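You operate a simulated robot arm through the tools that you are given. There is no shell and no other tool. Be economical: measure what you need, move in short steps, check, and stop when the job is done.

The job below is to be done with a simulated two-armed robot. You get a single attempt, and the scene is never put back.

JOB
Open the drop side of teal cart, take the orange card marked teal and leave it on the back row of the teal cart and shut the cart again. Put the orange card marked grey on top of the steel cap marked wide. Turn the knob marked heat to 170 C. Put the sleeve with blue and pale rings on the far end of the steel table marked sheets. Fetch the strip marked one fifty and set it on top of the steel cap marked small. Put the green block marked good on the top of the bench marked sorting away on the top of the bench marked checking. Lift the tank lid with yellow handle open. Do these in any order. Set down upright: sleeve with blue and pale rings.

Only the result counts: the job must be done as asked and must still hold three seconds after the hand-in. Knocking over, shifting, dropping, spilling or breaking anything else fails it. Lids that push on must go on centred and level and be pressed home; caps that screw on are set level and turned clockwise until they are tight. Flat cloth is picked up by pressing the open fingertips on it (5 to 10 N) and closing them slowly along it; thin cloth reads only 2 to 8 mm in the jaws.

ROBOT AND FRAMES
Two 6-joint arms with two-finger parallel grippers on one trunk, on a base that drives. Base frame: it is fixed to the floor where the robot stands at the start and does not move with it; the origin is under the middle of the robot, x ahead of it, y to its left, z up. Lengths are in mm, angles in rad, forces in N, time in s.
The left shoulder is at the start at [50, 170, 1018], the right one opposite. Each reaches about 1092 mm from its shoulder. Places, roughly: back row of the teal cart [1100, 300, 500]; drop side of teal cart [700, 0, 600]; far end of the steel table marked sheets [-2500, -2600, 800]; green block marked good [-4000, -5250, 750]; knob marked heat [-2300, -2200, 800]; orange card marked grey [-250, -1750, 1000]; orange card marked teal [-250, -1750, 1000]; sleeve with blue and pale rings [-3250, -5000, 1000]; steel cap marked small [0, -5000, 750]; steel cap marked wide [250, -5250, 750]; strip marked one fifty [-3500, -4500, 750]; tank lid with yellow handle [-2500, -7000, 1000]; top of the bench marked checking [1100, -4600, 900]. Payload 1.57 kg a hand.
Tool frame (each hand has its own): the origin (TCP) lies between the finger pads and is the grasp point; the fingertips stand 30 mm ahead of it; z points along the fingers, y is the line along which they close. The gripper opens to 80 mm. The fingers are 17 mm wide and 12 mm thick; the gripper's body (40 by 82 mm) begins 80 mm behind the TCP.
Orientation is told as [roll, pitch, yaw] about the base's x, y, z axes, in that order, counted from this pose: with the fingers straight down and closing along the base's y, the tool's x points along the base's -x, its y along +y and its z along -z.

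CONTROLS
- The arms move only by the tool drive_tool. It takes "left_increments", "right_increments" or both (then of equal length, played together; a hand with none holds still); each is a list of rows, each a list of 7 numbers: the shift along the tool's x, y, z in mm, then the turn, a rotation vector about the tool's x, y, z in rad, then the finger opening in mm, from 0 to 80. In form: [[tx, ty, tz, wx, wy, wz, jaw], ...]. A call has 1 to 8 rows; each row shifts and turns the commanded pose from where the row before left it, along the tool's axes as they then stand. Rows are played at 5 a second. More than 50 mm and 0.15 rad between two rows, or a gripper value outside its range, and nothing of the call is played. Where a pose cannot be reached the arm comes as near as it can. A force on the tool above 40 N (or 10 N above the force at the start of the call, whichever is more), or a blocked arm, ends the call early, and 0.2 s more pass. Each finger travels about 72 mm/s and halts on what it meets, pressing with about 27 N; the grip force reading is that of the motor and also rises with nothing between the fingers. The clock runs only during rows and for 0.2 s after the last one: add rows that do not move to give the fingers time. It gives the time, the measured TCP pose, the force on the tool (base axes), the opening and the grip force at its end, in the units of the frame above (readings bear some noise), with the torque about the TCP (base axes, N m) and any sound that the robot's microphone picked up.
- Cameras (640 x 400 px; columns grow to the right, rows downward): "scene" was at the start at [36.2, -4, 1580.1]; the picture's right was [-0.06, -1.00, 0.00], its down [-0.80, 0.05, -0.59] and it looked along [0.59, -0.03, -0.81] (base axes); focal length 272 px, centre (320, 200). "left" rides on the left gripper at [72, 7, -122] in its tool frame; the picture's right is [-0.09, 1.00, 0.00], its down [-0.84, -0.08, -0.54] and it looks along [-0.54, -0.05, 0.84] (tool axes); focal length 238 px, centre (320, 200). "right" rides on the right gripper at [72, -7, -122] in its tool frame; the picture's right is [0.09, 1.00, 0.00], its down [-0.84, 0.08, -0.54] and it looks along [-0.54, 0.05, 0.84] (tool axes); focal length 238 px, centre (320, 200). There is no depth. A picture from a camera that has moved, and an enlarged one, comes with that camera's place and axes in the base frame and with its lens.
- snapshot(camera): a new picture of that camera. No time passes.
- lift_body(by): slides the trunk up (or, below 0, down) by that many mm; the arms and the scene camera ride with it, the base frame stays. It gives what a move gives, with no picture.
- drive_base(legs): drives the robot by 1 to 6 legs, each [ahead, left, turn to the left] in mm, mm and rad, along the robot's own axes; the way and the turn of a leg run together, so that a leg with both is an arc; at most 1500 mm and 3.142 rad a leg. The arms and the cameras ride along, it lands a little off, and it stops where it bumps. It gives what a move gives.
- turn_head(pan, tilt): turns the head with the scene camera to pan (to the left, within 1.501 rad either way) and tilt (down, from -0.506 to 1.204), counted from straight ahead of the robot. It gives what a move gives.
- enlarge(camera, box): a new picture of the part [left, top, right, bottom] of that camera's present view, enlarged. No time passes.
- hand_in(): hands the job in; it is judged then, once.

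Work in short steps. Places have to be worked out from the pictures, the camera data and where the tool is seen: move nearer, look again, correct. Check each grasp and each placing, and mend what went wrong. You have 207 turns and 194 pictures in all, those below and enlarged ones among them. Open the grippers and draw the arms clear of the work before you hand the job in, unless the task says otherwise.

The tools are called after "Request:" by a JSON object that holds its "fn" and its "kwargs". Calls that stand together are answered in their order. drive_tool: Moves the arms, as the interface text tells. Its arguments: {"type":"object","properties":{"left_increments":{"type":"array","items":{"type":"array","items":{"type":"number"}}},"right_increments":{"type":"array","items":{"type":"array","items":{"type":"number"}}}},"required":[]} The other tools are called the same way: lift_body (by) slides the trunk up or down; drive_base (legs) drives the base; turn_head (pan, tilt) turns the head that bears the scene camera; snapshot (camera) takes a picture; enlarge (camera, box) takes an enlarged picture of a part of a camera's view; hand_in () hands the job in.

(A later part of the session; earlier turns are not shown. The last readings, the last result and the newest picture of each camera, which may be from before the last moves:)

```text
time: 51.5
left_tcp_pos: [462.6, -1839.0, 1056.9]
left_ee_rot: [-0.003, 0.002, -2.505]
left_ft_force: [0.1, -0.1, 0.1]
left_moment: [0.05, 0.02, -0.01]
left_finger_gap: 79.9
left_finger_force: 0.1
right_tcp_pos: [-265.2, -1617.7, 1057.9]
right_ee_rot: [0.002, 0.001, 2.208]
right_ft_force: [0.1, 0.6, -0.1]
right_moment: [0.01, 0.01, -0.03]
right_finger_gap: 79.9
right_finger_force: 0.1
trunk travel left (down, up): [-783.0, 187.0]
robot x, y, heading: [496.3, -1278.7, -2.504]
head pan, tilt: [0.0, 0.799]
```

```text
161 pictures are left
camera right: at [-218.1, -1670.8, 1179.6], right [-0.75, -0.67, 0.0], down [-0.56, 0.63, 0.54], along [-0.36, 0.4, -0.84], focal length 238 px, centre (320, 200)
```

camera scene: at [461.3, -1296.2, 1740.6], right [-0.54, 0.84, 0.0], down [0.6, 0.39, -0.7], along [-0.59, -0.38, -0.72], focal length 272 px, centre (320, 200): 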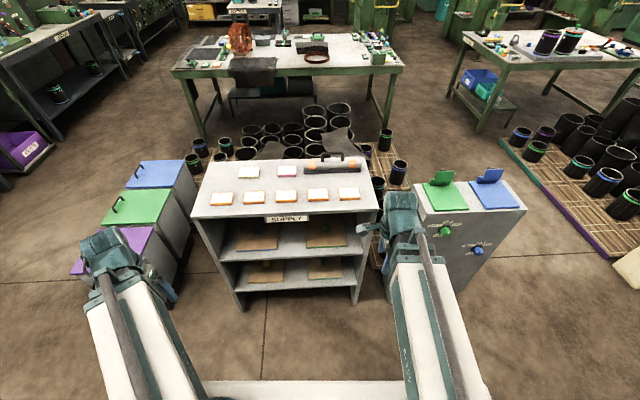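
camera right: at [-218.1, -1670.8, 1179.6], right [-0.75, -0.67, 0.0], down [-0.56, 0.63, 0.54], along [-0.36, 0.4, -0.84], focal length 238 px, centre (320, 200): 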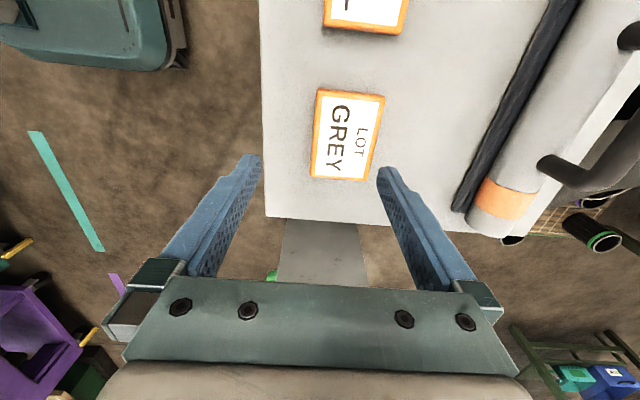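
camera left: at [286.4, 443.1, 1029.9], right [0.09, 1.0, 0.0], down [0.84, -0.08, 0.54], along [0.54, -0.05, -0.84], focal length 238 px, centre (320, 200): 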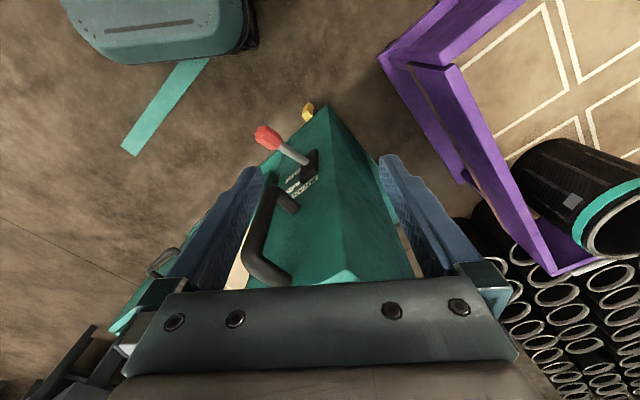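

The grey card lies 28 mm ahead of the TCP. I shift and lower 60 mm to look again.

Request:
{"fn": "drive_tool", "kwargs": {"right_increments": [[2, 28, 0, 0, 0, 0, 80]]}}

Request:
{"fn": "lift_body", "kwargs": {"by": -60}}

Request:
{"fn": "snapshot", "kwargs": {"camera": "right"}}

```text
time: 51.9
left_tcp_pos: [463.0, -1839.3, 1057.7]
left_ee_rot: [-0.003, 0.001, -2.507]
left_ft_force: [-0.9, 0.0, 0.1]
left_moment: [0.04, -0.07, -0.01]
left_finger_gap: 79.9
left_finger_force: 0.0
right_tcp_pos: [-286.5, -1635.6, 1057.2]
right_ee_rot: [0.0, 0.0, 2.208]
right_ft_force: [0.3, -0.3, -0.5]
right_moment: [0.03, 0.0, 0.02]
right_finger_gap: 80.0
right_finger_force: 0.0
trunk travel left (down, up): [-783.0, 187.0]
robot x, y, heading: [493.9, -1274.0, -2.506]
head pan, tilt: [0.0, 0.799]
```

```text
time: 52.9
left_tcp_pos: [463.4, -1838.1, 997.6]
left_ee_rot: [-0.002, 0.002, -2.505]
left_ft_force: [0.3, 0.1, -0.1]
left_moment: [0.02, 0.01, 0.01]
left_finger_gap: 79.7
left_finger_force: 0.0
right_tcp_pos: [-284.7, -1634.4, 996.4]
right_ee_rot: [0.002, 0.0, 2.207]
right_ft_force: [-0.3, 0.2, -0.8]
right_moment: [-0.01, -0.02, -0.03]
right_finger_gap: 80.2
right_finger_force: 0.0
trunk travel left (down, up): [-723.0, 247.0]
robot x, y, heading: [493.7, -1276.2, -2.51]
head pan, tilt: [0.0, 0.799]
```

```text
160 pictures are left
camera right: at [-238.2, -1688.0, 1120.2], right [-0.75, -0.67, 0.0], down [-0.56, 0.63, 0.54], along [-0.36, 0.4, -0.84], focal length 238 px, centre (320, 200)
```

right: 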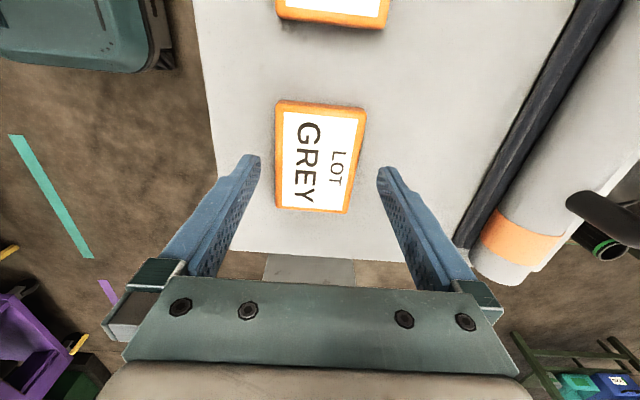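

The card is centred between the fingers. I lower 18 mm, then close gently.

Request:
{"fn": "lift_body", "kwargs": {"by": -18}}

Request:
{"fn": "lift_body", "kwargs": {"by": -6}}

Request:
{"fn": "enlarge", "kwargs": {"camera": "right", "box": [160, 80, 460, 290]}}

```text
time: 53.5
left_tcp_pos: [463.0, -1838.7, 979.7]
left_ee_rot: [-0.002, 0.002, -2.507]
left_ft_force: [-0.1, 0.4, 0.4]
left_moment: [-0.02, -0.02, 0.04]
left_finger_gap: 80.0
left_finger_force: 0.1
right_tcp_pos: [-285.0, -1634.4, 979.9]
right_ee_rot: [0.002, 0.001, 2.208]
right_ft_force: [0.2, 0.1, -0.8]
right_moment: [0.0, -0.01, 0.01]
right_finger_gap: 79.9
right_finger_force: 0.0
trunk travel left (down, up): [-705.0, 265.0]
robot x, y, heading: [494.1, -1272.3, -2.505]
head pan, tilt: [0.0, 0.799]
```

```text
time: 54.1
left_tcp_pos: [462.6, -1837.9, 973.5]
left_ee_rot: [-0.001, 0.002, -2.506]
left_ft_force: [-0.8, 0.1, -1.0]
left_moment: [0.01, -0.04, 0.03]
left_finger_gap: 80.0
left_finger_force: 0.1
right_tcp_pos: [-285.6, -1633.5, 973.0]
right_ee_rot: [0.002, 0.0, 2.207]
right_ft_force: [0.3, 0.4, -0.1]
right_moment: [-0.04, -0.05, -0.01]
right_finger_gap: 80.2
right_finger_force: 0.0
trunk travel left (down, up): [-699.0, 271.0]
robot x, y, heading: [495.5, -1276.7, -2.501]
head pan, tilt: [0.0, 0.799]
```

```text
1.90 times, centred on (310, 185) of right
camera zoom: at [-238.2, -1688.0, 1096.1], right [-0.75, -0.67, 0.0], down [-0.56, 0.63, 0.54], along [-0.36, 0.4, -0.84], focal length 454 px, centre (339, 229)
```

zoom: 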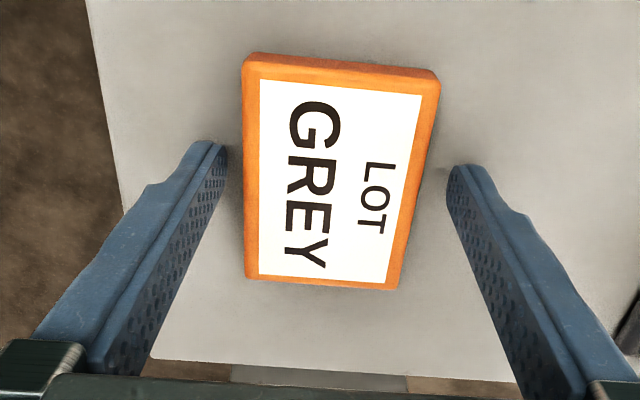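

No table contact yet. I lower 4 mm more and close.

Request:
{"fn": "lift_body", "kwargs": {"by": -4}}

Request:
{"fn": "drive_tool", "kwargs": {"right_increments": [[0, 0, 0, 0, 0, 0, 66], [0, 0, 0, 0, 0, 0, 60], [0, 0, 0, 0, 0, 0, 50], [0, 0, 0, 0, 0, 0, 45], [0, 0, 0, 0, 0, 0, 45]]}}

Request:
{"fn": "snapshot", "kwargs": {"camera": "right"}}

```text
time: 54.6
left_tcp_pos: [463.8, -1838.2, 969.6]
left_ee_rot: [-0.002, 0.002, -2.506]
left_ft_force: [0.5, -0.5, 0.8]
left_moment: [-0.03, 0.0, 0.04]
left_finger_gap: 79.9
left_finger_force: 0.1
right_tcp_pos: [-286.2, -1634.3, 970.0]
right_ee_rot: [0.004, -0.001, 2.208]
right_ft_force: [-0.7, -0.8, 3.7]
right_moment: [0.11, -0.17, -0.03]
right_finger_gap: 79.4
right_finger_force: 0.1
trunk travel left (down, up): [-695.0, 275.0]
robot x, y, heading: [489.2, -1269.0, -2.504]
head pan, tilt: [0.0, 0.799]
```

```text
time: 55.8
left_tcp_pos: [463.7, -1837.4, 970.2]
left_ee_rot: [-0.002, 0.002, -2.506]
left_ft_force: [0.3, 1.0, -0.4]
left_moment: [-0.02, 0.0, -0.05]
left_finger_gap: 79.9
left_finger_force: 0.2
right_tcp_pos: [-285.1, -1635.4, 970.3]
right_ee_rot: [0.001, -0.001, 2.206]
right_ft_force: [0.7, 1.5, 2.3]
right_moment: [0.1, -0.17, -0.02]
right_finger_gap: 60.9
right_finger_force: 26.9
trunk travel left (down, up): [-695.0, 275.0]
robot x, y, heading: [493.3, -1276.7, -2.506]
head pan, tilt: [0.0, 0.799]
```

```text
158 pictures are left
camera right: at [-237.9, -1687.9, 1092.4], right [-0.75, -0.67, 0.0], down [-0.56, 0.63, 0.54], along [-0.36, 0.4, -0.84], focal length 238 px, centre (320, 200)
```

right: 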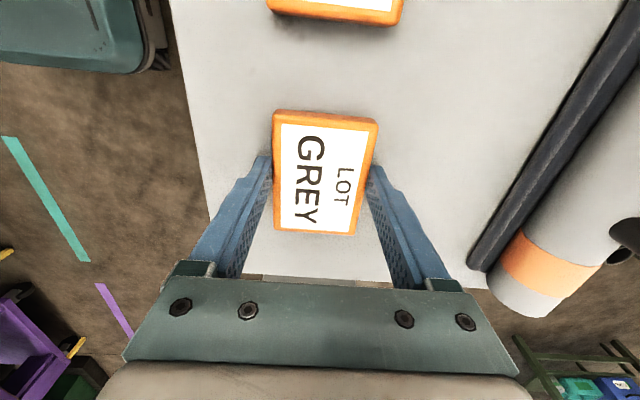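

Gripped at 61 mm, rack top is at z≈940. I lift, retract the right hand with the card, and bring the left hand over.

Request:
{"fn": "lift_body", "kwargs": {"by": 70}}

Request:
{"fn": "drive_tool", "kwargs": {"right_increments": [[-4, -48, 0, 0, 0, 0, 45], [-4, -48, 0, 0, 0, 0, 45], [-4, -48, 0, 0, 0, 0, 45], [-4, -48, 0, 0, 0, 0, 45], [-4, -48, 0, 0, 0, 0, 45], [-4, -48, 0, 0, 0, 0, 45], [-4, -48, 0, 0, 0, 0, 45]]}}

Request:
{"fn": "drive_tool", "kwargs": {"left_increments": [[-34, -34, 0, 0, 0, 0, 80], [-34, -34, 0, 0, 0, 0, 80], [-34, -34, 0, 0, 0, 0, 80], [-34, -34, 0, 0, 0, 0, 80], [-34, -34, 0, 0, 0, 0, 80], [-34, -34, 0, 0, 0, 0, 80], [-34, -34, 0, 0, 0, 0, 80]]}}

Request:
{"fn": "drive_tool", "kwargs": {"left_increments": [[-34, -34, 0, 0, 0, 0, 80], [-34, -34, 0, 0, 0, 0, 80], [-34, -34, 0, 0, 0, 0, 80], [-34, -34, 0, 0, 0, 0, 80], [-34, -34, 0, 0, 0, 0, 80], [-34, -34, 0, 0, 0, 0, 80], [-28, -34, 0, 0, 0, 0, 80]]}}

Request:
{"fn": "drive_tool", "kwargs": {"left_increments": [[0, 0, 0, 0, 0, -0.15, 80], [0, 0, 0, 0, 0, -0.15, 80], [0, 0, 0, 0, 0, -0.15, 80], [0, 0, 0, 0, 0, -0.15, 80], [0, 0, 0, 0, 0, -0.15, 80], [0, 0, 0, 0, 0, -0.15, 80], [0, 0, 0, 0, 0, -0.15, 80], [0, 0, 0, 0, 0, -0.15, 80]]}}

Request:
{"fn": "drive_tool", "kwargs": {"left_increments": [[0, 0, 0, 0, 0, -0.15, 80], [0, 0, 0, 0, 0, -0.15, 80], [0, 0, 0, 0, 0, -0.071, 80]]}}

Request:
{"fn": "snapshot", "kwargs": {"camera": "left"}}

Request:
{"fn": "snapshot", "kwargs": {"camera": "scene"}}

```text
time: 56.9
left_tcp_pos: [462.8, -1837.8, 1039.3]
left_ee_rot: [-0.002, 0.002, -2.506]
left_ft_force: [0.4, 0.1, 0.4]
left_moment: [-0.02, 0.02, -0.02]
left_finger_gap: 79.9
left_finger_force: 0.0
right_tcp_pos: [-286.2, -1634.3, 1039.2]
right_ee_rot: [0.001, 0.001, 2.208]
right_ft_force: [-0.1, -0.7, -0.7]
right_moment: [0.0, -0.02, 0.03]
right_finger_gap: 61.2
right_finger_force: 27.2
trunk travel left (down, up): [-765.0, 205.0]
robot x, y, heading: [494.0, -1273.9, -2.507]
head pan, tilt: [0.0, 0.799]
```

```text
time: 58.5
left_tcp_pos: [464.5, -1838.5, 1038.6]
left_ee_rot: [-0.001, 0.002, -2.505]
left_ft_force: [0.5, 0.1, -0.1]
left_moment: [0.01, 0.03, -0.02]
left_finger_gap: 79.9
left_finger_force: 0.1
right_tcp_pos: [-32.3, -1410.9, 1039.3]
right_ee_rot: [0.001, 0.0, 2.206]
right_ft_force: [-0.3, -0.3, 0.3]
right_moment: [0.0, -0.02, 0.01]
right_finger_gap: 60.7
right_finger_force: 26.8
right hand out of reach, approached as far as the arm can: row 6
trunk travel left (down, up): [-765.0, 205.0]
robot x, y, heading: [492.3, -1273.5, -2.503]
head pan, tilt: [0.0, 0.799]
```

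```text
time: 60.1
left_tcp_pos: [128.1, -1784.9, 1039.2]
left_ee_rot: [0.001, 0.003, -2.504]
left_ft_force: [0.3, -0.4, -0.2]
left_moment: [0.01, 0.0, 0.01]
left_finger_gap: 79.9
left_finger_force: 0.0
right_tcp_pos: [-33.6, -1412.1, 1039.3]
right_ee_rot: [0.0, 0.0, 2.208]
right_ft_force: [0.1, 0.5, -0.4]
right_moment: [-0.04, -0.02, 0.06]
right_finger_gap: 61.1
right_finger_force: 27.0
trunk travel left (down, up): [-765.0, 205.0]
robot x, y, heading: [496.7, -1272.2, -2.502]
head pan, tilt: [0.0, 0.799]
```

```text
time: 61.7
left_tcp_pos: [-200.3, -1734.6, 1039.5]
left_ee_rot: [-0.001, 0.002, -2.505]
left_ft_force: [-0.4, 0.0, -0.4]
left_moment: [0.01, -0.01, 0.0]
left_finger_gap: 80.0
left_finger_force: 0.0
left hand out of reach, approached as far as the arm can: row 2, 5
right_tcp_pos: [-35.1, -1411.6, 1039.2]
right_ee_rot: [0.002, 0.0, 2.209]
right_ft_force: [-0.3, 0.1, -1.0]
right_moment: [-0.03, 0.04, 0.02]
right_finger_gap: 61.2
right_finger_force: 27.1
trunk travel left (down, up): [-765.0, 205.0]
robot x, y, heading: [496.1, -1276.3, -2.506]
head pan, tilt: [0.0, 0.799]
```

```text
time: 63.5
left_tcp_pos: [-197.0, -1735.3, 1039.6]
left_ee_rot: [0.001, 0.001, -1.304]
left_ft_force: [0.5, 0.6, 0.2]
left_moment: [0.02, 0.02, -0.03]
left_finger_gap: 79.9
left_finger_force: 0.0
right_tcp_pos: [-34.0, -1411.9, 1040.3]
right_ee_rot: [0.001, -0.001, 2.207]
right_ft_force: [0.4, 0.7, -1.1]
right_moment: [0.02, 0.01, -0.01]
right_finger_gap: 60.9
right_finger_force: 26.8
trunk travel left (down, up): [-765.0, 205.0]
robot x, y, heading: [493.3, -1275.2, -2.508]
head pan, tilt: [0.0, 0.799]
```

```text
time: 64.3
left_tcp_pos: [-198.6, -1734.0, 1040.5]
left_ee_rot: [0.003, 0.0, -0.934]
left_ft_force: [-0.3, -1.3, 0.8]
left_moment: [0.01, 0.0, 0.03]
left_finger_gap: 80.0
left_finger_force: 0.0
right_tcp_pos: [-33.9, -1411.6, 1039.1]
right_ee_rot: [0.001, -0.001, 2.208]
right_ft_force: [-0.4, -0.4, -0.5]
right_moment: [-0.01, 0.0, -0.02]
right_finger_gap: 61.0
right_finger_force: 27.2
trunk travel left (down, up): [-765.0, 205.0]
robot x, y, heading: [492.0, -1275.0, -2.504]
head pan, tilt: [0.0, 0.799]
```

```text
157 pictures are left
camera left: at [-235.7, -1672.8, 1161.8], right [0.85, 0.52, 0.0], down [0.44, -0.72, 0.54], along [0.28, -0.46, -0.84], focal length 238 px, centre (320, 200)
```

left: 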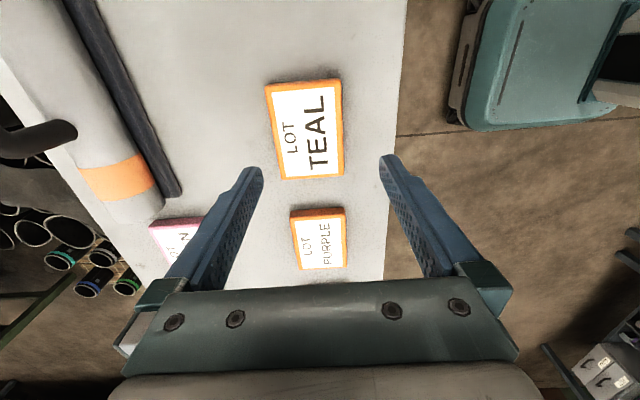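

```text
156 pictures are left
camera scene: at [462.8, -1298.4, 1722.6], right [-0.59, 0.8, 0.0], down [0.58, 0.43, -0.7], along [-0.56, -0.41, -0.72], focal length 272 px, centre (320, 200)
```

scene: 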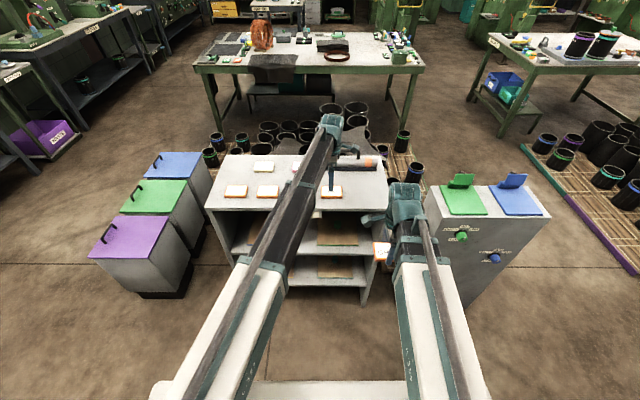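

The teal card is about 11 mm ahead and 8–12 mm to the right of the left TCP. I shift, lower to 12 mm above grasp height and check.

Request:
{"fn": "drive_tool", "kwargs": {"left_increments": [[10, -11, 0, 0, 0, 0, 80], [0, 0, 0, 0, 0, 0, 80]]}}

Request:
{"fn": "lift_body", "kwargs": {"by": -56}}

Request:
{"fn": "snapshot", "kwargs": {"camera": "left"}}

```text
time: 64.9
left_tcp_pos: [-212.0, -1731.1, 1040.7]
left_ee_rot: [0.001, 0.001, -0.937]
left_ft_force: [0.6, -0.6, 0.1]
left_moment: [0.02, 0.0, -0.02]
left_finger_gap: 79.9
left_finger_force: 0.0
right_tcp_pos: [-34.5, -1412.7, 1039.6]
right_ee_rot: [0.003, -0.001, 2.209]
right_ft_force: [0.0, -0.3, -1.1]
right_moment: [0.0, 0.01, 0.0]
right_finger_gap: 61.0
right_finger_force: 27.7
trunk travel left (down, up): [-765.0, 205.0]
robot x, y, heading: [495.9, -1276.8, -2.504]
head pan, tilt: [0.0, 0.799]
```

```text
time: 65.9
left_tcp_pos: [-212.3, -1731.6, 984.0]
left_ee_rot: [0.001, 0.002, -0.934]
left_ft_force: [-1.1, 0.4, 0.6]
left_moment: [-0.03, 0.0, 0.03]
left_finger_gap: 80.1
left_finger_force: 0.0
right_tcp_pos: [-33.7, -1411.1, 984.8]
right_ee_rot: [0.003, -0.001, 2.208]
right_ft_force: [0.3, 0.6, -0.9]
right_moment: [0.01, 0.0, 0.02]
right_finger_gap: 60.8
right_finger_force: 27.4
trunk travel left (down, up): [-709.0, 261.0]
robot x, y, heading: [494.3, -1271.6, -2.51]
head pan, tilt: [0.0, 0.799]
```

```text
155 pictures are left
camera left: at [-249.8, -1669.8, 1106.0], right [0.86, 0.52, 0.0], down [0.43, -0.72, 0.54], along [0.28, -0.46, -0.84], focal length 238 px, centre (320, 200)
```

left: 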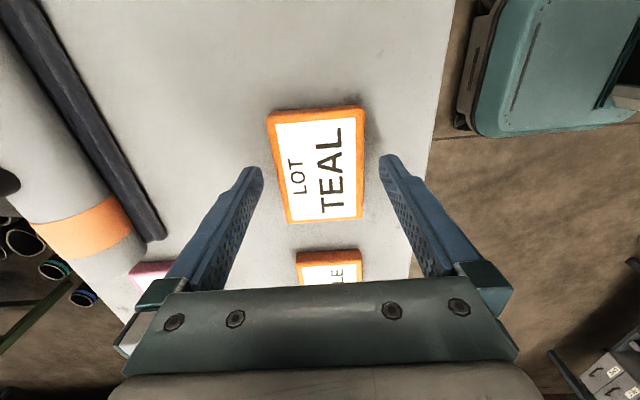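

Well centred. I lower 14 mm and close.

Request:
{"fn": "lift_body", "kwargs": {"by": -13}}

Request:
{"fn": "drive_tool", "kwargs": {"left_increments": [[0, 0, 0, 0, 0, 0, 66], [0, 0, 0, 0, 0, 0, 60], [0, 0, 0, 0, 0, 0, 50], [0, 0, 0, 0, 0, 0, 45], [0, 0, 0, 0, 0, 0, 45]]}}

Request:
{"fn": "lift_body", "kwargs": {"by": 80}}

Request:
{"fn": "snapshot", "kwargs": {"camera": "left"}}

```text
time: 66.5
left_tcp_pos: [-211.4, -1731.7, 970.1]
left_ee_rot: [0.003, 0.004, -0.936]
left_ft_force: [0.5, 0.1, -0.6]
left_moment: [0.0, 0.02, 0.0]
left_finger_gap: 80.2
left_finger_force: 0.0
right_tcp_pos: [-33.2, -1411.9, 970.8]
right_ee_rot: [0.001, 0.0, 2.207]
right_ft_force: [-0.2, -0.1, -1.1]
right_moment: [0.02, 0.02, -0.02]
right_finger_gap: 61.1
right_finger_force: 26.4
trunk travel left (down, up): [-696.0, 274.0]
robot x, y, heading: [493.5, -1273.8, -2.508]
head pan, tilt: [0.0, 0.799]
```

```text
time: 67.7
left_tcp_pos: [-212.4, -1730.4, 970.8]
left_ee_rot: [0.003, 0.0, -0.934]
left_ft_force: [-0.8, -1.4, 0.3]
left_moment: [0.02, -0.01, -0.05]
left_finger_gap: 61.1
left_finger_force: 26.7
right_tcp_pos: [-33.9, -1412.0, 971.9]
right_ee_rot: [0.002, -0.001, 2.208]
right_ft_force: [0.2, -0.3, -1.1]
right_moment: [0.01, 0.0, -0.02]
right_finger_gap: 61.1
right_finger_force: 27.6
trunk travel left (down, up): [-696.0, 274.0]
robot x, y, heading: [491.7, -1275.0, -2.507]
head pan, tilt: [0.0, 0.799]
```

```text
time: 68.8
left_tcp_pos: [-213.3, -1730.5, 1050.4]
left_ee_rot: [0.001, 0.0, -0.936]
left_ft_force: [-0.4, 0.5, -1.4]
left_moment: [-0.03, 0.02, -0.01]
left_finger_gap: 61.3
left_finger_force: 27.3
right_tcp_pos: [-34.5, -1411.2, 1050.0]
right_ee_rot: [0.001, 0.0, 2.207]
right_ft_force: [0.1, 0.1, -1.4]
right_moment: [-0.03, 0.0, 0.03]
right_finger_gap: 61.2
right_finger_force: 26.6
trunk travel left (down, up): [-776.0, 194.0]
robot x, y, heading: [491.0, -1275.7, -2.503]
head pan, tilt: [0.0, 0.799]
```

```text
154 pictures are left
camera left: at [-250.1, -1670.0, 1172.6], right [0.86, 0.52, 0.0], down [0.43, -0.72, 0.54], along [0.28, -0.46, -0.84], focal length 238 px, centre (320, 200)
```

left: 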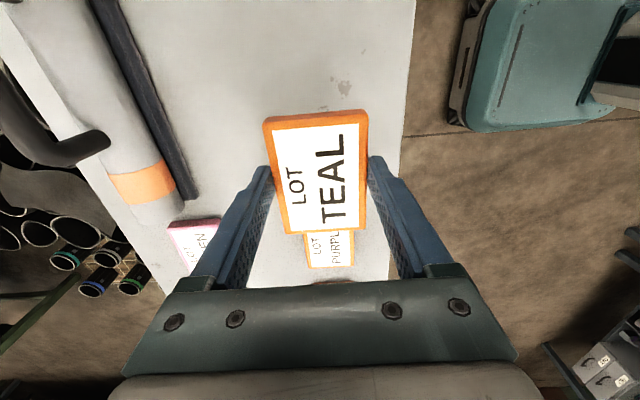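

Both cards are held. I tuck both arms in for the drive back to the cart (the tray floor triangulates to z≈465–480; cell FOUR is free and central).

Request:
{"fn": "drive_tool", "kwargs": {"left_increments": [[-20, 45, 0, 0, 0, 0, 45], [-20, 45, 0, 0, 0, 0, 45], [-20, 45, 0, 0, 0, 0, 45], [-20, 45, 0, 0, 0, 0, 45], [-20, 45, 0, 0, 0, 0, 45], [-20, 45, 0, 0, 0, 0, 45], [-20, 45, 0, 0, 0, 0, 45], [-20, 40, 0, 0, 0, 0, 45]]}}

Request:
{"fn": "drive_tool", "kwargs": {"right_increments": [[-38, -20, 0, 0, 0, 0, 45], [-38, -20, 0, 0, 0, 0, 45], [-38, -24, 0, 0, 0, 0, 45], [-38, -24, 0, 0, 0, 0, 45], [-38, -24, 0, 0, 0, 0, 45], [-38, -24, 0, 0, 0, 0, 45]]}}

Request:
{"fn": "snapshot", "kwargs": {"camera": "scene"}}

```text
time: 70.7
left_tcp_pos: [171.6, -1648.0, 1050.9]
left_ee_rot: [0.001, 0.002, -0.936]
left_ft_force: [0.4, -0.3, -1.2]
left_moment: [0.0, 0.01, 0.02]
left_finger_gap: 61.0
left_finger_force: 27.0
right_tcp_pos: [-33.8, -1411.3, 1050.6]
right_ee_rot: [0.002, 0.0, 2.208]
right_ft_force: [-0.3, 0.2, 0.0]
right_moment: [0.0, 0.04, 0.0]
right_finger_gap: 61.2
right_finger_force: 27.1
trunk travel left (down, up): [-776.0, 194.0]
robot x, y, heading: [493.2, -1270.3, -2.51]
head pan, tilt: [0.0, 0.799]
```

```text
time: 72.0
left_tcp_pos: [170.3, -1649.0, 1049.9]
left_ee_rot: [-0.001, -0.001, -0.935]
left_ft_force: [-0.3, 1.1, -1.1]
left_moment: [-0.02, -0.01, -0.01]
left_finger_gap: 61.1
left_finger_force: 26.9
right_tcp_pos: [-61.2, -1145.9, 1051.3]
right_ee_rot: [0.002, 0.001, 2.208]
right_ft_force: [0.4, -0.3, -0.2]
right_moment: [-0.02, -0.01, -0.01]
right_finger_gap: 61.2
right_finger_force: 27.2
trunk travel left (down, up): [-776.0, 194.0]
robot x, y, heading: [490.6, -1275.5, -2.504]
head pan, tilt: [0.0, 0.799]
```

```text
153 pictures are left
camera scene: at [462.7, -1297.8, 1733.6], right [-0.59, 0.8, 0.0], down [0.58, 0.43, -0.7], along [-0.56, -0.41, -0.72], focal length 272 px, centre (320, 200)
```

scene: 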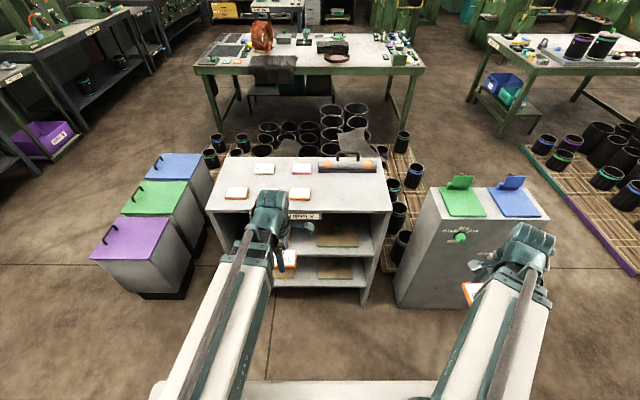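

Arms tucked. I turn to the cart's heading and drive to stand before it, stopping short to look.

Request:
{"fn": "drive_base", "kwargs": {"legs": [[0, 0, 1.56], [0, 0, 1.56], [0, 745, 0], [300, 0, 0]]}}

Request:
{"fn": "snapshot", "kwargs": {"camera": "scene"}}

```text
time: 85.5
left_tcp_pos: [635.8, -110.5, 1050.6]
left_ee_rot: [-0.001, 0.0, 2.171]
left_ft_force: [0.0, 0.3, -0.5]
left_moment: [-0.04, -0.01, 0.02]
left_finger_gap: 61.1
left_finger_force: 26.8
right_tcp_pos: [849.6, -619.7, 1050.3]
right_ee_rot: [0.001, -0.001, -0.97]
right_ft_force: [0.0, 0.3, -0.8]
right_moment: [0.0, 0.05, 0.0]
right_finger_gap: 61.3
right_finger_force: 27.0
trunk travel left (down, up): [-776.0, 194.0]
robot x, y, heading: [298.6, -471.7, 0.606]
head pan, tilt: [0.0, 0.799]
```

```text
152 pictures are left
camera scene: at [337.0, -449.4, 1733.6], right [0.57, -0.82, 0.0], down [-0.59, -0.41, -0.7], along [0.57, 0.39, -0.72], focal length 272 px, centre (320, 200)
```

scene: 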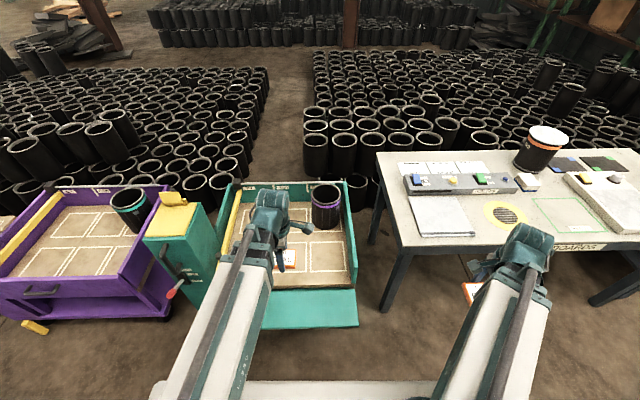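

Position is good. I go 140 mm further ahead, then extend the left hand over cell FOUR while high.

Request:
{"fn": "drive_base", "kwargs": {"legs": [[140, 0, 0.008]]}}

Request:
{"fn": "drive_tool", "kwargs": {"left_increments": [[0, -48, 0, 0, 0, 0, 45], [0, -48, 0, 0, 0, 0, 45], [0, -48, 0, 0, 0, 0, 45], [0, -48, 0, 0, 0, 0, 45], [0, -48, 0, 0, 0, 0, 45], [0, -48, 0, 0, 0, 0, 45], [0, -48, 0, 0, 0, 0, 45], [0, -48, 0, 0, 0, 0, 45]]}}

Request:
{"fn": "snapshot", "kwargs": {"camera": "left"}}

Request:
{"fn": "snapshot", "kwargs": {"camera": "scene"}}

```text
time: 86.8
left_tcp_pos: [749.2, -24.1, 1051.5]
left_ee_rot: [0.001, -0.002, 2.183]
left_ft_force: [-0.2, -0.2, 0.2]
left_moment: [0.0, 0.02, 0.02]
left_finger_gap: 61.0
left_finger_force: 26.1
right_tcp_pos: [970.7, -529.9, 1050.3]
right_ee_rot: [0.0, 0.0, -0.957]
right_ft_force: [0.5, 0.1, -0.8]
right_moment: [0.0, 0.03, 0.0]
right_finger_gap: 60.8
right_finger_force: 26.7
trunk travel left (down, up): [-776.0, 194.0]
robot x, y, heading: [419.4, -393.3, 0.614]
head pan, tilt: [0.0, 0.799]
```

```text
time: 88.6
left_tcp_pos: [1064.6, 196.2, 1050.9]
left_ee_rot: [0.001, 0.0, 2.184]
left_ft_force: [0.9, 0.4, -0.2]
left_moment: [0.04, -0.01, 0.01]
left_finger_gap: 61.0
left_finger_force: 26.5
right_tcp_pos: [969.7, -530.1, 1050.5]
right_ee_rot: [0.0, 0.0, -0.958]
right_ft_force: [0.1, 0.7, -0.3]
right_moment: [-0.01, -0.01, 0.01]
right_finger_gap: 60.9
right_finger_force: 27.0
trunk travel left (down, up): [-776.0, 194.0]
robot x, y, heading: [418.9, -391.0, 0.611]
head pan, tilt: [0.0, 0.799]
```

```text
151 pictures are left
camera left: at [1099.8, 134.2, 1172.3], right [-0.87, -0.5, 0.0], down [-0.42, 0.73, 0.54], along [-0.27, 0.47, -0.84], focal length 238 px, centre (320, 200)
```

left: 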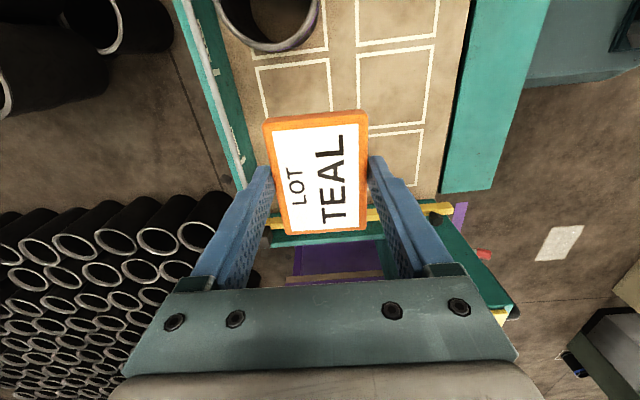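

```text
150 pictures are left
camera scene: at [455.3, -366.6, 1733.6], right [0.58, -0.82, 0.0], down [-0.59, -0.41, -0.7], along [0.57, 0.4, -0.72], focal length 272 px, centre (320, 200)
```

scene: 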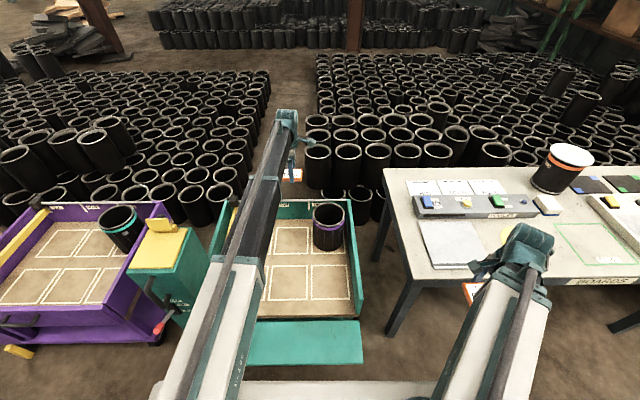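

Cell FOUR centre works out near (1110, 253): 69 mm ahead, 20 mm left of the TCP. I shift and lower in two stages.

Request:
{"fn": "drive_tool", "kwargs": {"left_increments": [[-10, -34, 0, 0, 0, 0, 45], [-10, -34, 0, 0, 0, 0, 45]]}}

Request:
{"fn": "lift_body", "kwargs": {"by": -300}}

Request:
{"fn": "lift_body", "kwargs": {"by": -190}}

Request:
{"fn": "snapshot", "kwargs": {"camera": "left"}}

Request:
{"fn": "snapshot", "kwargs": {"camera": "scene"}}

```text
time: 89.2
left_tcp_pos: [1098.9, 244.2, 1051.3]
left_ee_rot: [-0.002, 0.001, 2.184]
left_ft_force: [-0.1, -0.2, -0.3]
left_moment: [-0.01, -0.03, -0.03]
left_finger_gap: 61.0
left_finger_force: 27.2
left hand out of reach, approached as far as the arm can: row 2
right_tcp_pos: [969.3, -530.8, 1051.3]
right_ee_rot: [0.001, 0.001, -0.957]
right_ft_force: [0.6, 0.3, -0.5]
right_moment: [0.02, -0.01, 0.01]
right_finger_gap: 61.1
right_finger_force: 26.8
trunk travel left (down, up): [-776.0, 194.0]
robot x, y, heading: [422.8, -389.3, 0.613]
head pan, tilt: [0.0, 0.799]
```

```text
time: 92.2
left_tcp_pos: [1097.2, 243.2, 749.8]
left_ee_rot: [-0.002, 0.001, 2.184]
left_ft_force: [0.4, -0.1, -0.9]
left_moment: [-0.01, 0.02, 0.0]
left_finger_gap: 61.1
left_finger_force: 27.0
right_tcp_pos: [969.3, -531.9, 750.5]
right_ee_rot: [0.001, 0.001, -0.957]
right_ft_force: [0.6, 0.5, -0.6]
right_moment: [0.0, 0.0, -0.02]
right_finger_gap: 61.3
right_finger_force: 27.1
trunk travel left (down, up): [-476.0, 494.0]
robot x, y, heading: [419.6, -392.6, 0.608]
head pan, tilt: [0.0, 0.799]
```

```text
time: 93.8
left_tcp_pos: [1095.0, 246.4, 585.4]
left_ee_rot: [-0.002, 0.005, 2.188]
left_ft_force: [-6.6, 3.1, 4.4]
left_moment: [-0.67, -1.16, -0.33]
left_finger_gap: 61.3
left_finger_force: 27.1
right_tcp_pos: [969.4, -530.9, 585.2]
right_ee_rot: [0.003, 0.002, -0.955]
right_ft_force: [0.4, 0.4, -1.0]
right_moment: [0.04, 0.03, -0.01]
right_finger_gap: 61.2
right_finger_force: 26.8
trunk travel left (down, up): [-311.0, 659.0]
robot x, y, heading: [418.1, -389.6, 0.61]
head pan, tilt: [0.0, 0.799]
stopped: the force on the tool passed its limit at 60 N (the readings are from after the stop); the commanded pose is now the measured one
```

```text
149 pictures are left
camera left: at [1131.2, 184.5, 707.9], right [-0.86, -0.5, 0.0], down [-0.42, 0.73, 0.54], along [-0.27, 0.47, -0.84], focal length 238 px, centre (320, 200)
```

left: 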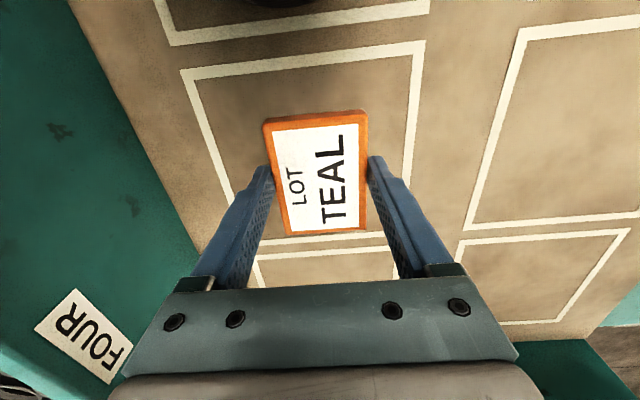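

```text
148 pictures are left
camera scene: at [453.6, -367.1, 1267.9], right [0.58, -0.82, 0.0], down [-0.59, -0.41, -0.7], along [0.57, 0.4, -0.72], focal length 272 px, centre (320, 200)
```

scene: 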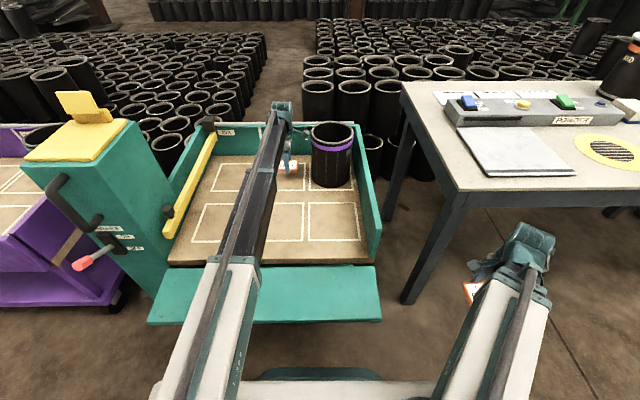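

Something on the wrist's right side touched at z≈585, and the force points away from the purple-ringed sleeve. I raise at once and check the sleeve.

Request:
{"fn": "lift_body", "kwargs": {"by": 170}}

Request:
{"fn": "enlarge", "kwargs": {"camera": "scene", "box": [200, 70, 420, 290]}}

Request:
{"fn": "snapshot", "kwargs": {"camera": "left"}}

```text
time: 95.8
left_tcp_pos: [1098.4, 244.7, 754.7]
left_ee_rot: [0.0, 0.005, 2.188]
left_ft_force: [-0.4, 0.3, -0.6]
left_moment: [0.02, -0.02, 0.03]
left_finger_gap: 61.1
left_finger_force: 27.3
right_tcp_pos: [968.8, -530.2, 755.0]
right_ee_rot: [0.001, 0.0, -0.958]
right_ft_force: [-0.6, -0.3, -0.5]
right_moment: [0.01, 0.04, -0.02]
right_finger_gap: 61.1
right_finger_force: 27.3
trunk travel left (down, up): [-481.0, 489.0]
robot x, y, heading: [421.1, -390.6, 0.609]
head pan, tilt: [0.0, 0.799]
```

```text
1.82 times, centred on (310, 180) of scene
camera zoom: at [454.6, -367.0, 1438.3], right [0.58, -0.82, 0.0], down [-0.59, -0.41, -0.7], along [0.57, 0.4, -0.72], focal length 494 px, centre (338, 236)
```

zoom: 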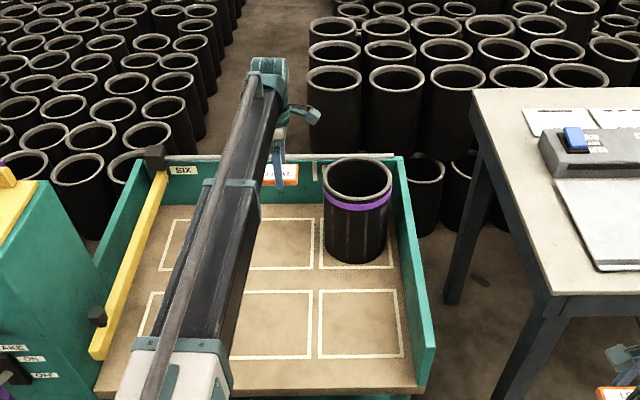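

```text
146 pictures are left
camera left: at [1133.0, 183.7, 877.7], right [-0.87, -0.5, 0.0], down [-0.42, 0.73, 0.54], along [-0.27, 0.47, -0.84], focal length 238 px, centre (320, 200)
```

left: 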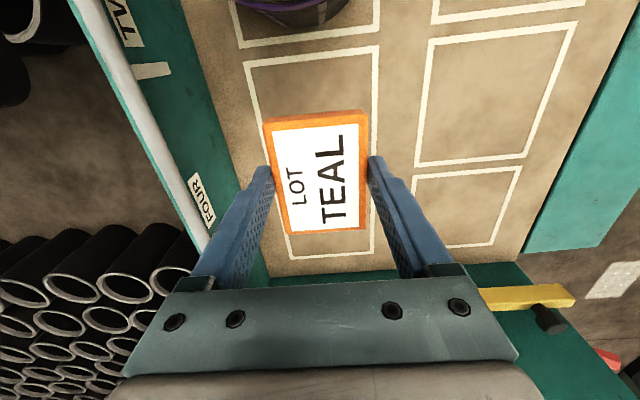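

The sleeve still stands in its cell. I judge my FOUR centre was too near it, so I use cell SIX: 245 mm to the left, then look.

Request:
{"fn": "drive_tool", "kwargs": {"left_increments": [[-49, 0, 0, 0, 0, 0, 45], [-49, 0, 0, 0, 0, 0, 45], [-49, 0, 0, 0, 0, 0, 45], [-49, 0, 0, 0, 0, 0, 45], [-49, 0, 0, 0, 0, 0, 45]]}}

Request:
{"fn": "snapshot", "kwargs": {"camera": "left"}}

Request:
{"fn": "snapshot", "kwargs": {"camera": "scene"}}

```text
time: 97.0
left_tcp_pos: [941.6, 428.1, 755.3]
left_ee_rot: [-0.004, 0.005, 2.188]
left_ft_force: [-0.2, 0.2, -0.7]
left_moment: [0.04, 0.03, 0.04]
left_finger_gap: 61.0
left_finger_force: 26.6
left hand out of reach, approached as far as the arm can: row 3, 4, 5
right_tcp_pos: [970.3, -530.9, 755.4]
right_ee_rot: [0.002, 0.001, -0.958]
right_ft_force: [0.1, 0.0, -1.0]
right_moment: [0.01, -0.03, 0.02]
right_finger_gap: 60.9
right_finger_force: 27.1
trunk travel left (down, up): [-481.0, 489.0]
robot x, y, heading: [417.6, -390.2, 0.613]
head pan, tilt: [0.0, 0.799]
```

```text
145 pictures are left
camera left: at [976.6, 366.6, 877.8], right [-0.87, -0.5, 0.0], down [-0.42, 0.73, 0.54], along [-0.27, 0.47, -0.84], focal length 238 px, centre (320, 200)
```

left: 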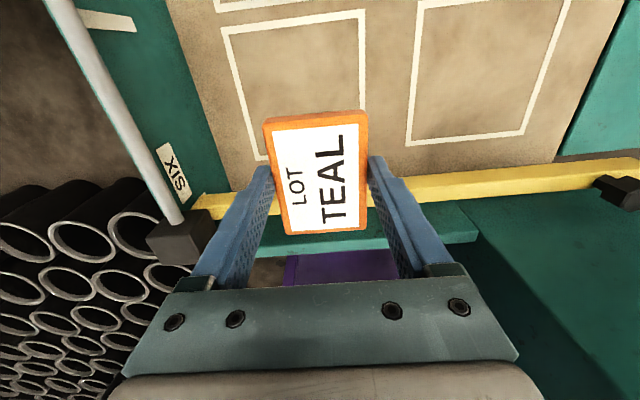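

```text
144 pictures are left
camera scene: at [454.6, -367.0, 1438.4], right [0.58, -0.82, 0.0], down [-0.59, -0.41, -0.7], along [0.57, 0.4, -0.72], focal length 272 px, centre (320, 200)
```

scene: 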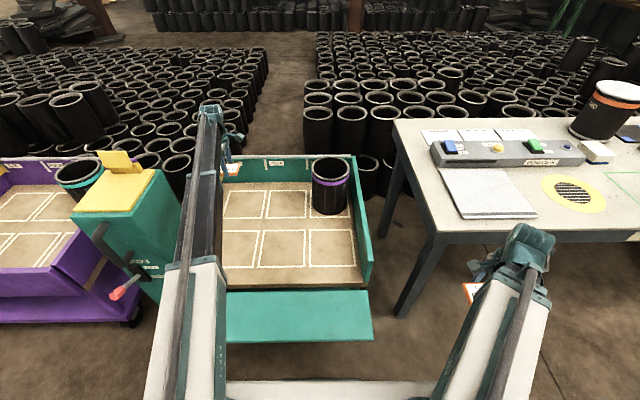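

The card's drop point projects into cell SIX; the yellow bar is at z≈632, ~30 mm from the card. I shift 15 mm away from it and lower in steps.

Request:
{"fn": "drive_tool", "kwargs": {"left_increments": [[15, 0, 0, 0, 0, 0, 45]]}}

Request:
{"fn": "lift_body", "kwargs": {"by": -150}}

Request:
{"fn": "snapshot", "kwargs": {"camera": "left"}}

Request:
{"fn": "enlarge", "kwargs": {"camera": "scene", "box": [100, 60, 400, 300]}}

```text
time: 97.4
left_tcp_pos: [948.4, 415.9, 755.5]
left_ee_rot: [0.0, 0.004, 2.187]
left_ft_force: [-0.3, 0.4, -0.8]
left_moment: [0.03, -0.04, 0.0]
left_finger_gap: 61.3
left_finger_force: 26.8
right_tcp_pos: [970.2, -529.2, 755.9]
right_ee_rot: [0.001, 0.0, -0.956]
right_ft_force: [-0.2, -0.3, -0.1]
right_moment: [-0.01, -0.03, -0.01]
right_finger_gap: 61.2
right_finger_force: 27.2
trunk travel left (down, up): [-481.0, 489.0]
robot x, y, heading: [420.6, -390.1, 0.616]
head pan, tilt: [0.0, 0.799]
```

```text
time: 99.1
left_tcp_pos: [949.9, 416.4, 605.6]
left_ee_rot: [-0.001, 0.006, 2.189]
left_ft_force: [0.4, -0.9, -1.1]
left_moment: [0.0, 0.0, 0.0]
left_finger_gap: 61.2
left_finger_force: 26.6
right_tcp_pos: [970.5, -530.8, 606.0]
right_ee_rot: [0.002, 0.0, -0.958]
right_ft_force: [-0.8, 0.0, -1.0]
right_moment: [-0.05, 0.01, 0.01]
right_finger_gap: 61.0
right_finger_force: 26.7
trunk travel left (down, up): [-331.0, 639.0]
robot x, y, heading: [419.1, -390.6, 0.611]
head pan, tilt: [0.0, 0.799]
```

```text
143 pictures are left
camera left: at [984.2, 354.8, 727.9], right [-0.87, -0.5, 0.0], down [-0.42, 0.73, 0.54], along [-0.27, 0.47, -0.84], focal length 238 px, centre (320, 200)
```

left: 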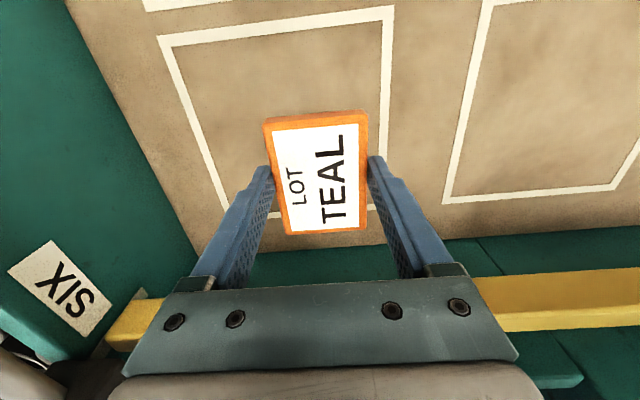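

```text
1.67 times, centred on (250, 180) of scene
camera zoom: at [454.5, -367.0, 1288.4], right [0.58, -0.82, 0.0], down [-0.59, -0.41, -0.7], along [0.57, 0.4, -0.72], focal length 453 px, centre (437, 233)
```

zoom: 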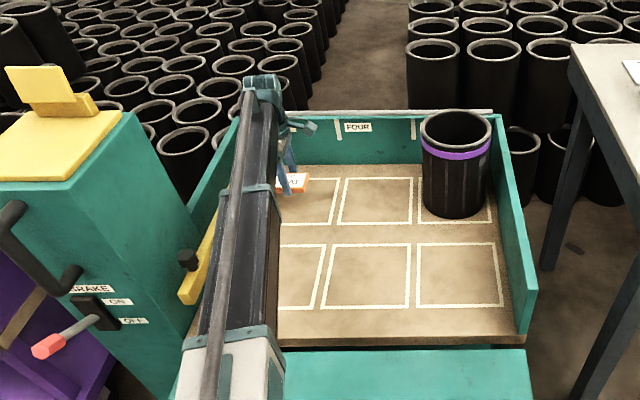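

Clear on all sides. I lower 90 mm towards the tray.

Request:
{"fn": "lift_body", "kwargs": {"by": -85}}

Request:
{"fn": "snapshot", "kwargs": {"camera": "left"}}

```text
time: 100.2
left_tcp_pos: [948.1, 416.1, 531.0]
left_ee_rot: [-0.005, 0.004, 2.188]
left_ft_force: [0.5, 1.3, 44.8]
left_moment: [-1.03, 1.16, -0.03]
left_finger_gap: 61.0
left_finger_force: 27.3
right_tcp_pos: [970.4, -532.3, 527.5]
right_ee_rot: [0.005, 0.003, -0.958]
right_ft_force: [0.4, 0.9, -1.4]
right_moment: [0.0, 0.0, 0.02]
right_finger_gap: 61.1
right_finger_force: 27.4
trunk travel left (down, up): [-251.0, 719.0]
robot x, y, heading: [418.6, -391.7, 0.616]
head pan, tilt: [0.0, 0.799]
stopped: the force on the tool passed its limit at 63 N (the readings are from after the stop); the commanded pose is now the measured one
```

```text
141 pictures are left
camera left: at [983.8, 354.1, 652.3], right [-0.87, -0.5, -0.01], down [-0.42, 0.73, 0.54], along [-0.27, 0.47, -0.84], focal length 238 px, centre (320, 200)
```

left: 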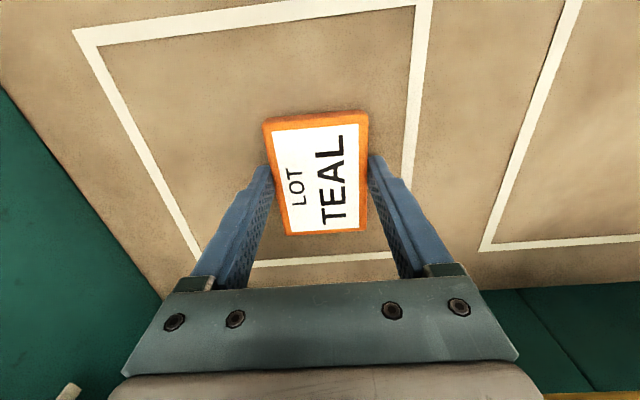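

The card rests on the tray (floor z≈500) inside cell SIX. I ease up 4 mm, open the jaw, and lift clear.

Request:
{"fn": "lift_body", "kwargs": {"by": 3}}

Request:
{"fn": "drive_tool", "kwargs": {"left_increments": [[0, 0, 0, 0, 0, 0, 66], [0, 0, 0, 0, 0, 0, 76], [0, 0, 0, 0, 0, 0, 80]]}}

Request:
{"fn": "lift_body", "kwargs": {"by": 250}}

Request:
{"fn": "snapshot", "kwargs": {"camera": "left"}}

```text
time: 100.7
left_tcp_pos: [949.5, 416.8, 530.1]
left_ee_rot: [-0.003, 0.003, 2.187]
left_ft_force: [-4.3, -8.0, 15.4]
left_moment: [-0.49, 0.66, 0.12]
left_finger_gap: 61.0
left_finger_force: 26.8
right_tcp_pos: [969.7, -530.6, 529.1]
right_ee_rot: [0.003, -0.001, -0.957]
right_ft_force: [0.6, -0.6, -1.1]
right_moment: [0.02, 0.02, 0.01]
right_finger_gap: 61.3
right_finger_force: 27.1
trunk travel left (down, up): [-254.0, 716.0]
robot x, y, heading: [418.6, -388.8, 0.608]
head pan, tilt: [0.0, 0.799]
```

```text
time: 101.5
left_tcp_pos: [951.2, 419.2, 530.3]
left_ee_rot: [-0.006, 0.004, 2.188]
left_ft_force: [11.8, 7.1, 22.5]
left_moment: [-0.17, 0.42, -0.04]
left_finger_gap: 67.3
left_finger_force: 0.0
right_tcp_pos: [970.8, -531.3, 529.0]
right_ee_rot: [0.001, 0.001, -0.959]
right_ft_force: [0.9, -0.1, -0.7]
right_moment: [0.03, 0.03, -0.02]
right_finger_gap: 61.1
right_finger_force: 27.0
trunk travel left (down, up): [-254.0, 716.0]
robot x, y, heading: [419.2, -392.2, 0.611]
head pan, tilt: [0.0, 0.799]
```

```text
time: 104.1
left_tcp_pos: [949.2, 419.4, 777.8]
left_ee_rot: [-0.003, 0.005, 2.188]
left_ft_force: [-0.4, -0.4, 0.2]
left_moment: [-0.03, 0.03, 0.0]
left_finger_gap: 79.9
left_finger_force: 0.1
right_tcp_pos: [970.5, -530.4, 778.3]
right_ee_rot: [0.001, 0.0, -0.958]
right_ft_force: [0.2, -0.7, -0.8]
right_moment: [-0.02, -0.03, 0.01]
right_finger_gap: 61.1
right_finger_force: 27.7
trunk travel left (down, up): [-504.0, 466.0]
robot x, y, heading: [416.8, -391.4, 0.611]
head pan, tilt: [0.0, 0.799]
```

```text
140 pictures are left
camera left: at [984.9, 356.0, 901.0], right [-0.87, -0.5, 0.0], down [-0.42, 0.73, 0.54], along [-0.27, 0.47, -0.84], focal length 238 px, centre (320, 200)
```

left: 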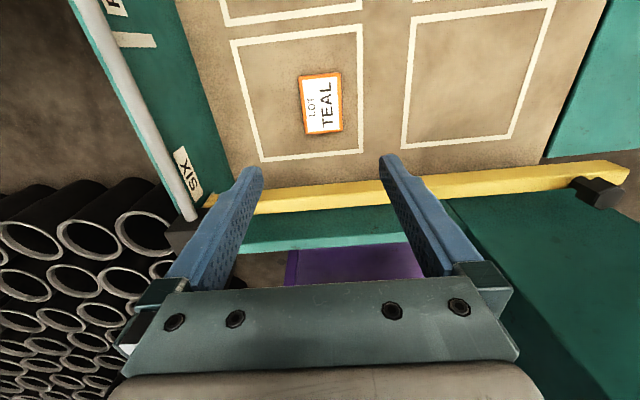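

Card placed well inside SIX. Now to shut the side: I retract the left hand, turn it back to the plain pose and look at how far the side hangs.

Request:
{"fn": "drive_tool", "kwargs": {"left_increments": [[10, 48, 0, 0, 0, 0, 80], [10, 48, 0, 0, 0, 0, 80], [10, 48, 0, 0, 0, 0, 60], [10, 48, 0, 0, 0, 0, 60], [10, 48, 0, 0, 0, 0, 40], [10, 48, 0, 0, 0, 0, 20], [10, 48, 0, 0, 0, 0, 0], [10, 48, 0, 0, 0, 0, 0]]}}

Request:
{"fn": "drive_tool", "kwargs": {"left_increments": [[0, 0, 0, 0, 0, 0.15, 0], [0, 0, 0, 0, 0, 0.15, 0], [0, 0, 0, 0, 0, 0.15, 0], [0, 0, 0, 0, 0, 0.15, 0], [0, 0, 0, 0, 0, 0.15, 0], [0, 0, 0, 0, 0, 0.15, 0], [0, 0, 0, 0, 0, 0.15, 0], [0, 0, 0, 0, 0, 0.15, 0]]}}

Request:
{"fn": "drive_tool", "kwargs": {"left_increments": [[0, 0, 0, 0, 0, 0.15, 0], [0, 0, 0, 0, 0, 0.15, 0], [0, 0, 0, 0, 0, 0.071, 0]]}}

Request:
{"fn": "turn_head", "kwargs": {"pan": 0, "tilt": 1.0}}

Request:
{"fn": "snapshot", "kwargs": {"camera": "scene"}}

Request:
{"fn": "snapshot", "kwargs": {"camera": "left"}}

```text
time: 105.9
left_tcp_pos: [682.5, 129.9, 778.2]
left_ee_rot: [-0.002, 0.004, 2.188]
left_ft_force: [0.2, 0.7, -0.9]
left_moment: [0.0, 0.01, -0.02]
left_finger_gap: 0.0
left_finger_force: 21.1
left hand out of reach, approached as far as the arm can: row 8
right_tcp_pos: [970.6, -531.4, 779.1]
right_ee_rot: [0.001, 0.0, -0.957]
right_ft_force: [-0.2, 0.1, -0.7]
right_moment: [-0.02, -0.03, -0.02]
right_finger_gap: 61.0
right_finger_force: 27.3
trunk travel left (down, up): [-504.0, 466.0]
robot x, y, heading: [417.7, -393.8, 0.613]
head pan, tilt: [0.0, 0.799]
```

```text
time: 107.7
left_tcp_pos: [682.3, 128.8, 779.1]
left_ee_rot: [-0.005, -0.001, 0.986]
left_ft_force: [-0.2, -0.1, -0.2]
left_moment: [0.0, 0.0, 0.01]
left_finger_gap: 0.1
left_finger_force: 21.4
right_tcp_pos: [969.8, -530.4, 778.6]
right_ee_rot: [0.003, 0.001, -0.956]
right_ft_force: [0.4, 0.2, -0.3]
right_moment: [0.0, 0.01, 0.0]
right_finger_gap: 61.4
right_finger_force: 26.6
trunk travel left (down, up): [-504.0, 466.0]
robot x, y, heading: [423.5, -389.7, 0.611]
head pan, tilt: [0.0, 0.799]
```

```text
time: 108.5
left_tcp_pos: [683.2, 130.8, 779.3]
left_ee_rot: [-0.004, -0.003, 0.616]
left_ft_force: [0.6, 0.1, 0.1]
left_moment: [0.0, -0.03, 0.01]
left_finger_gap: 0.2
left_finger_force: 21.1
right_tcp_pos: [970.1, -531.2, 777.6]
right_ee_rot: [0.002, 0.0, -0.956]
right_ft_force: [0.3, 0.2, -0.2]
right_moment: [0.01, -0.02, -0.02]
right_finger_gap: 61.5
right_finger_force: 26.8
trunk travel left (down, up): [-504.0, 466.0]
robot x, y, heading: [418.4, -393.6, 0.612]
head pan, tilt: [0.0, 0.799]
```

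```text
time: 109.2
left_tcp_pos: [682.6, 131.6, 778.0]
left_ee_rot: [-0.007, -0.004, 0.618]
left_ft_force: [0.1, 0.5, -0.5]
left_moment: [0.0, 0.0, 0.01]
left_finger_gap: 0.0
left_finger_force: 21.6
right_tcp_pos: [971.5, -530.6, 778.3]
right_ee_rot: [0.002, 0.0, -0.957]
right_ft_force: [-0.9, -0.4, -0.6]
right_moment: [0.02, 0.01, 0.0]
right_finger_gap: 61.0
right_finger_force: 26.8
trunk travel left (down, up): [-504.0, 466.0]
robot x, y, heading: [418.3, -392.5, 0.615]
head pan, tilt: [0.0, 1.0]
```

```text
139 pictures are left
camera scene: at [445.7, -373.2, 1446.5], right [0.58, -0.82, 0.0], down [-0.69, -0.48, -0.54], along [0.44, 0.31, -0.84], focal length 272 px, centre (320, 200)
```

scene: 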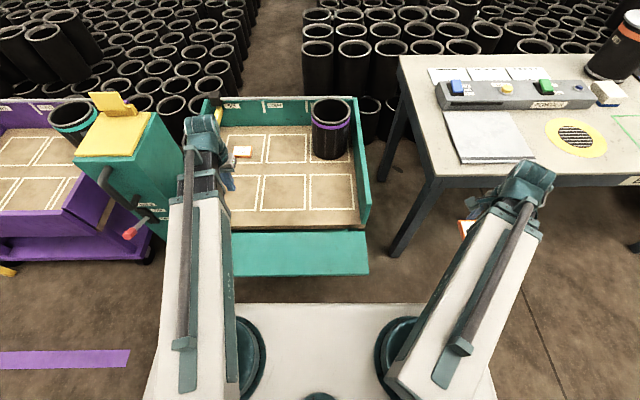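

```text
138 pictures are left
camera left: at [619.3, 94.6, 900.5], right [-0.5, 0.86, 0.0], down [0.72, 0.42, 0.55], along [0.47, 0.27, -0.84], focal length 238 px, centre (320, 200)
```

left: 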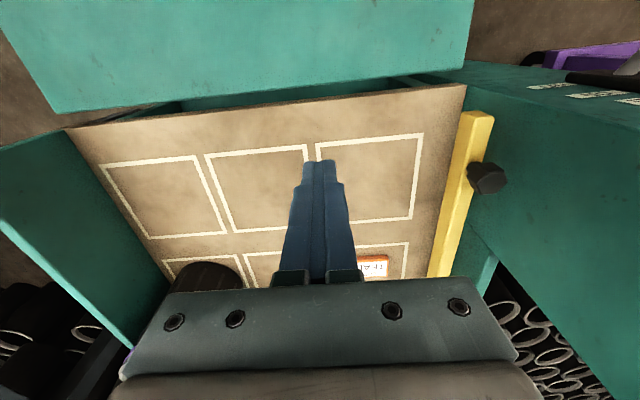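

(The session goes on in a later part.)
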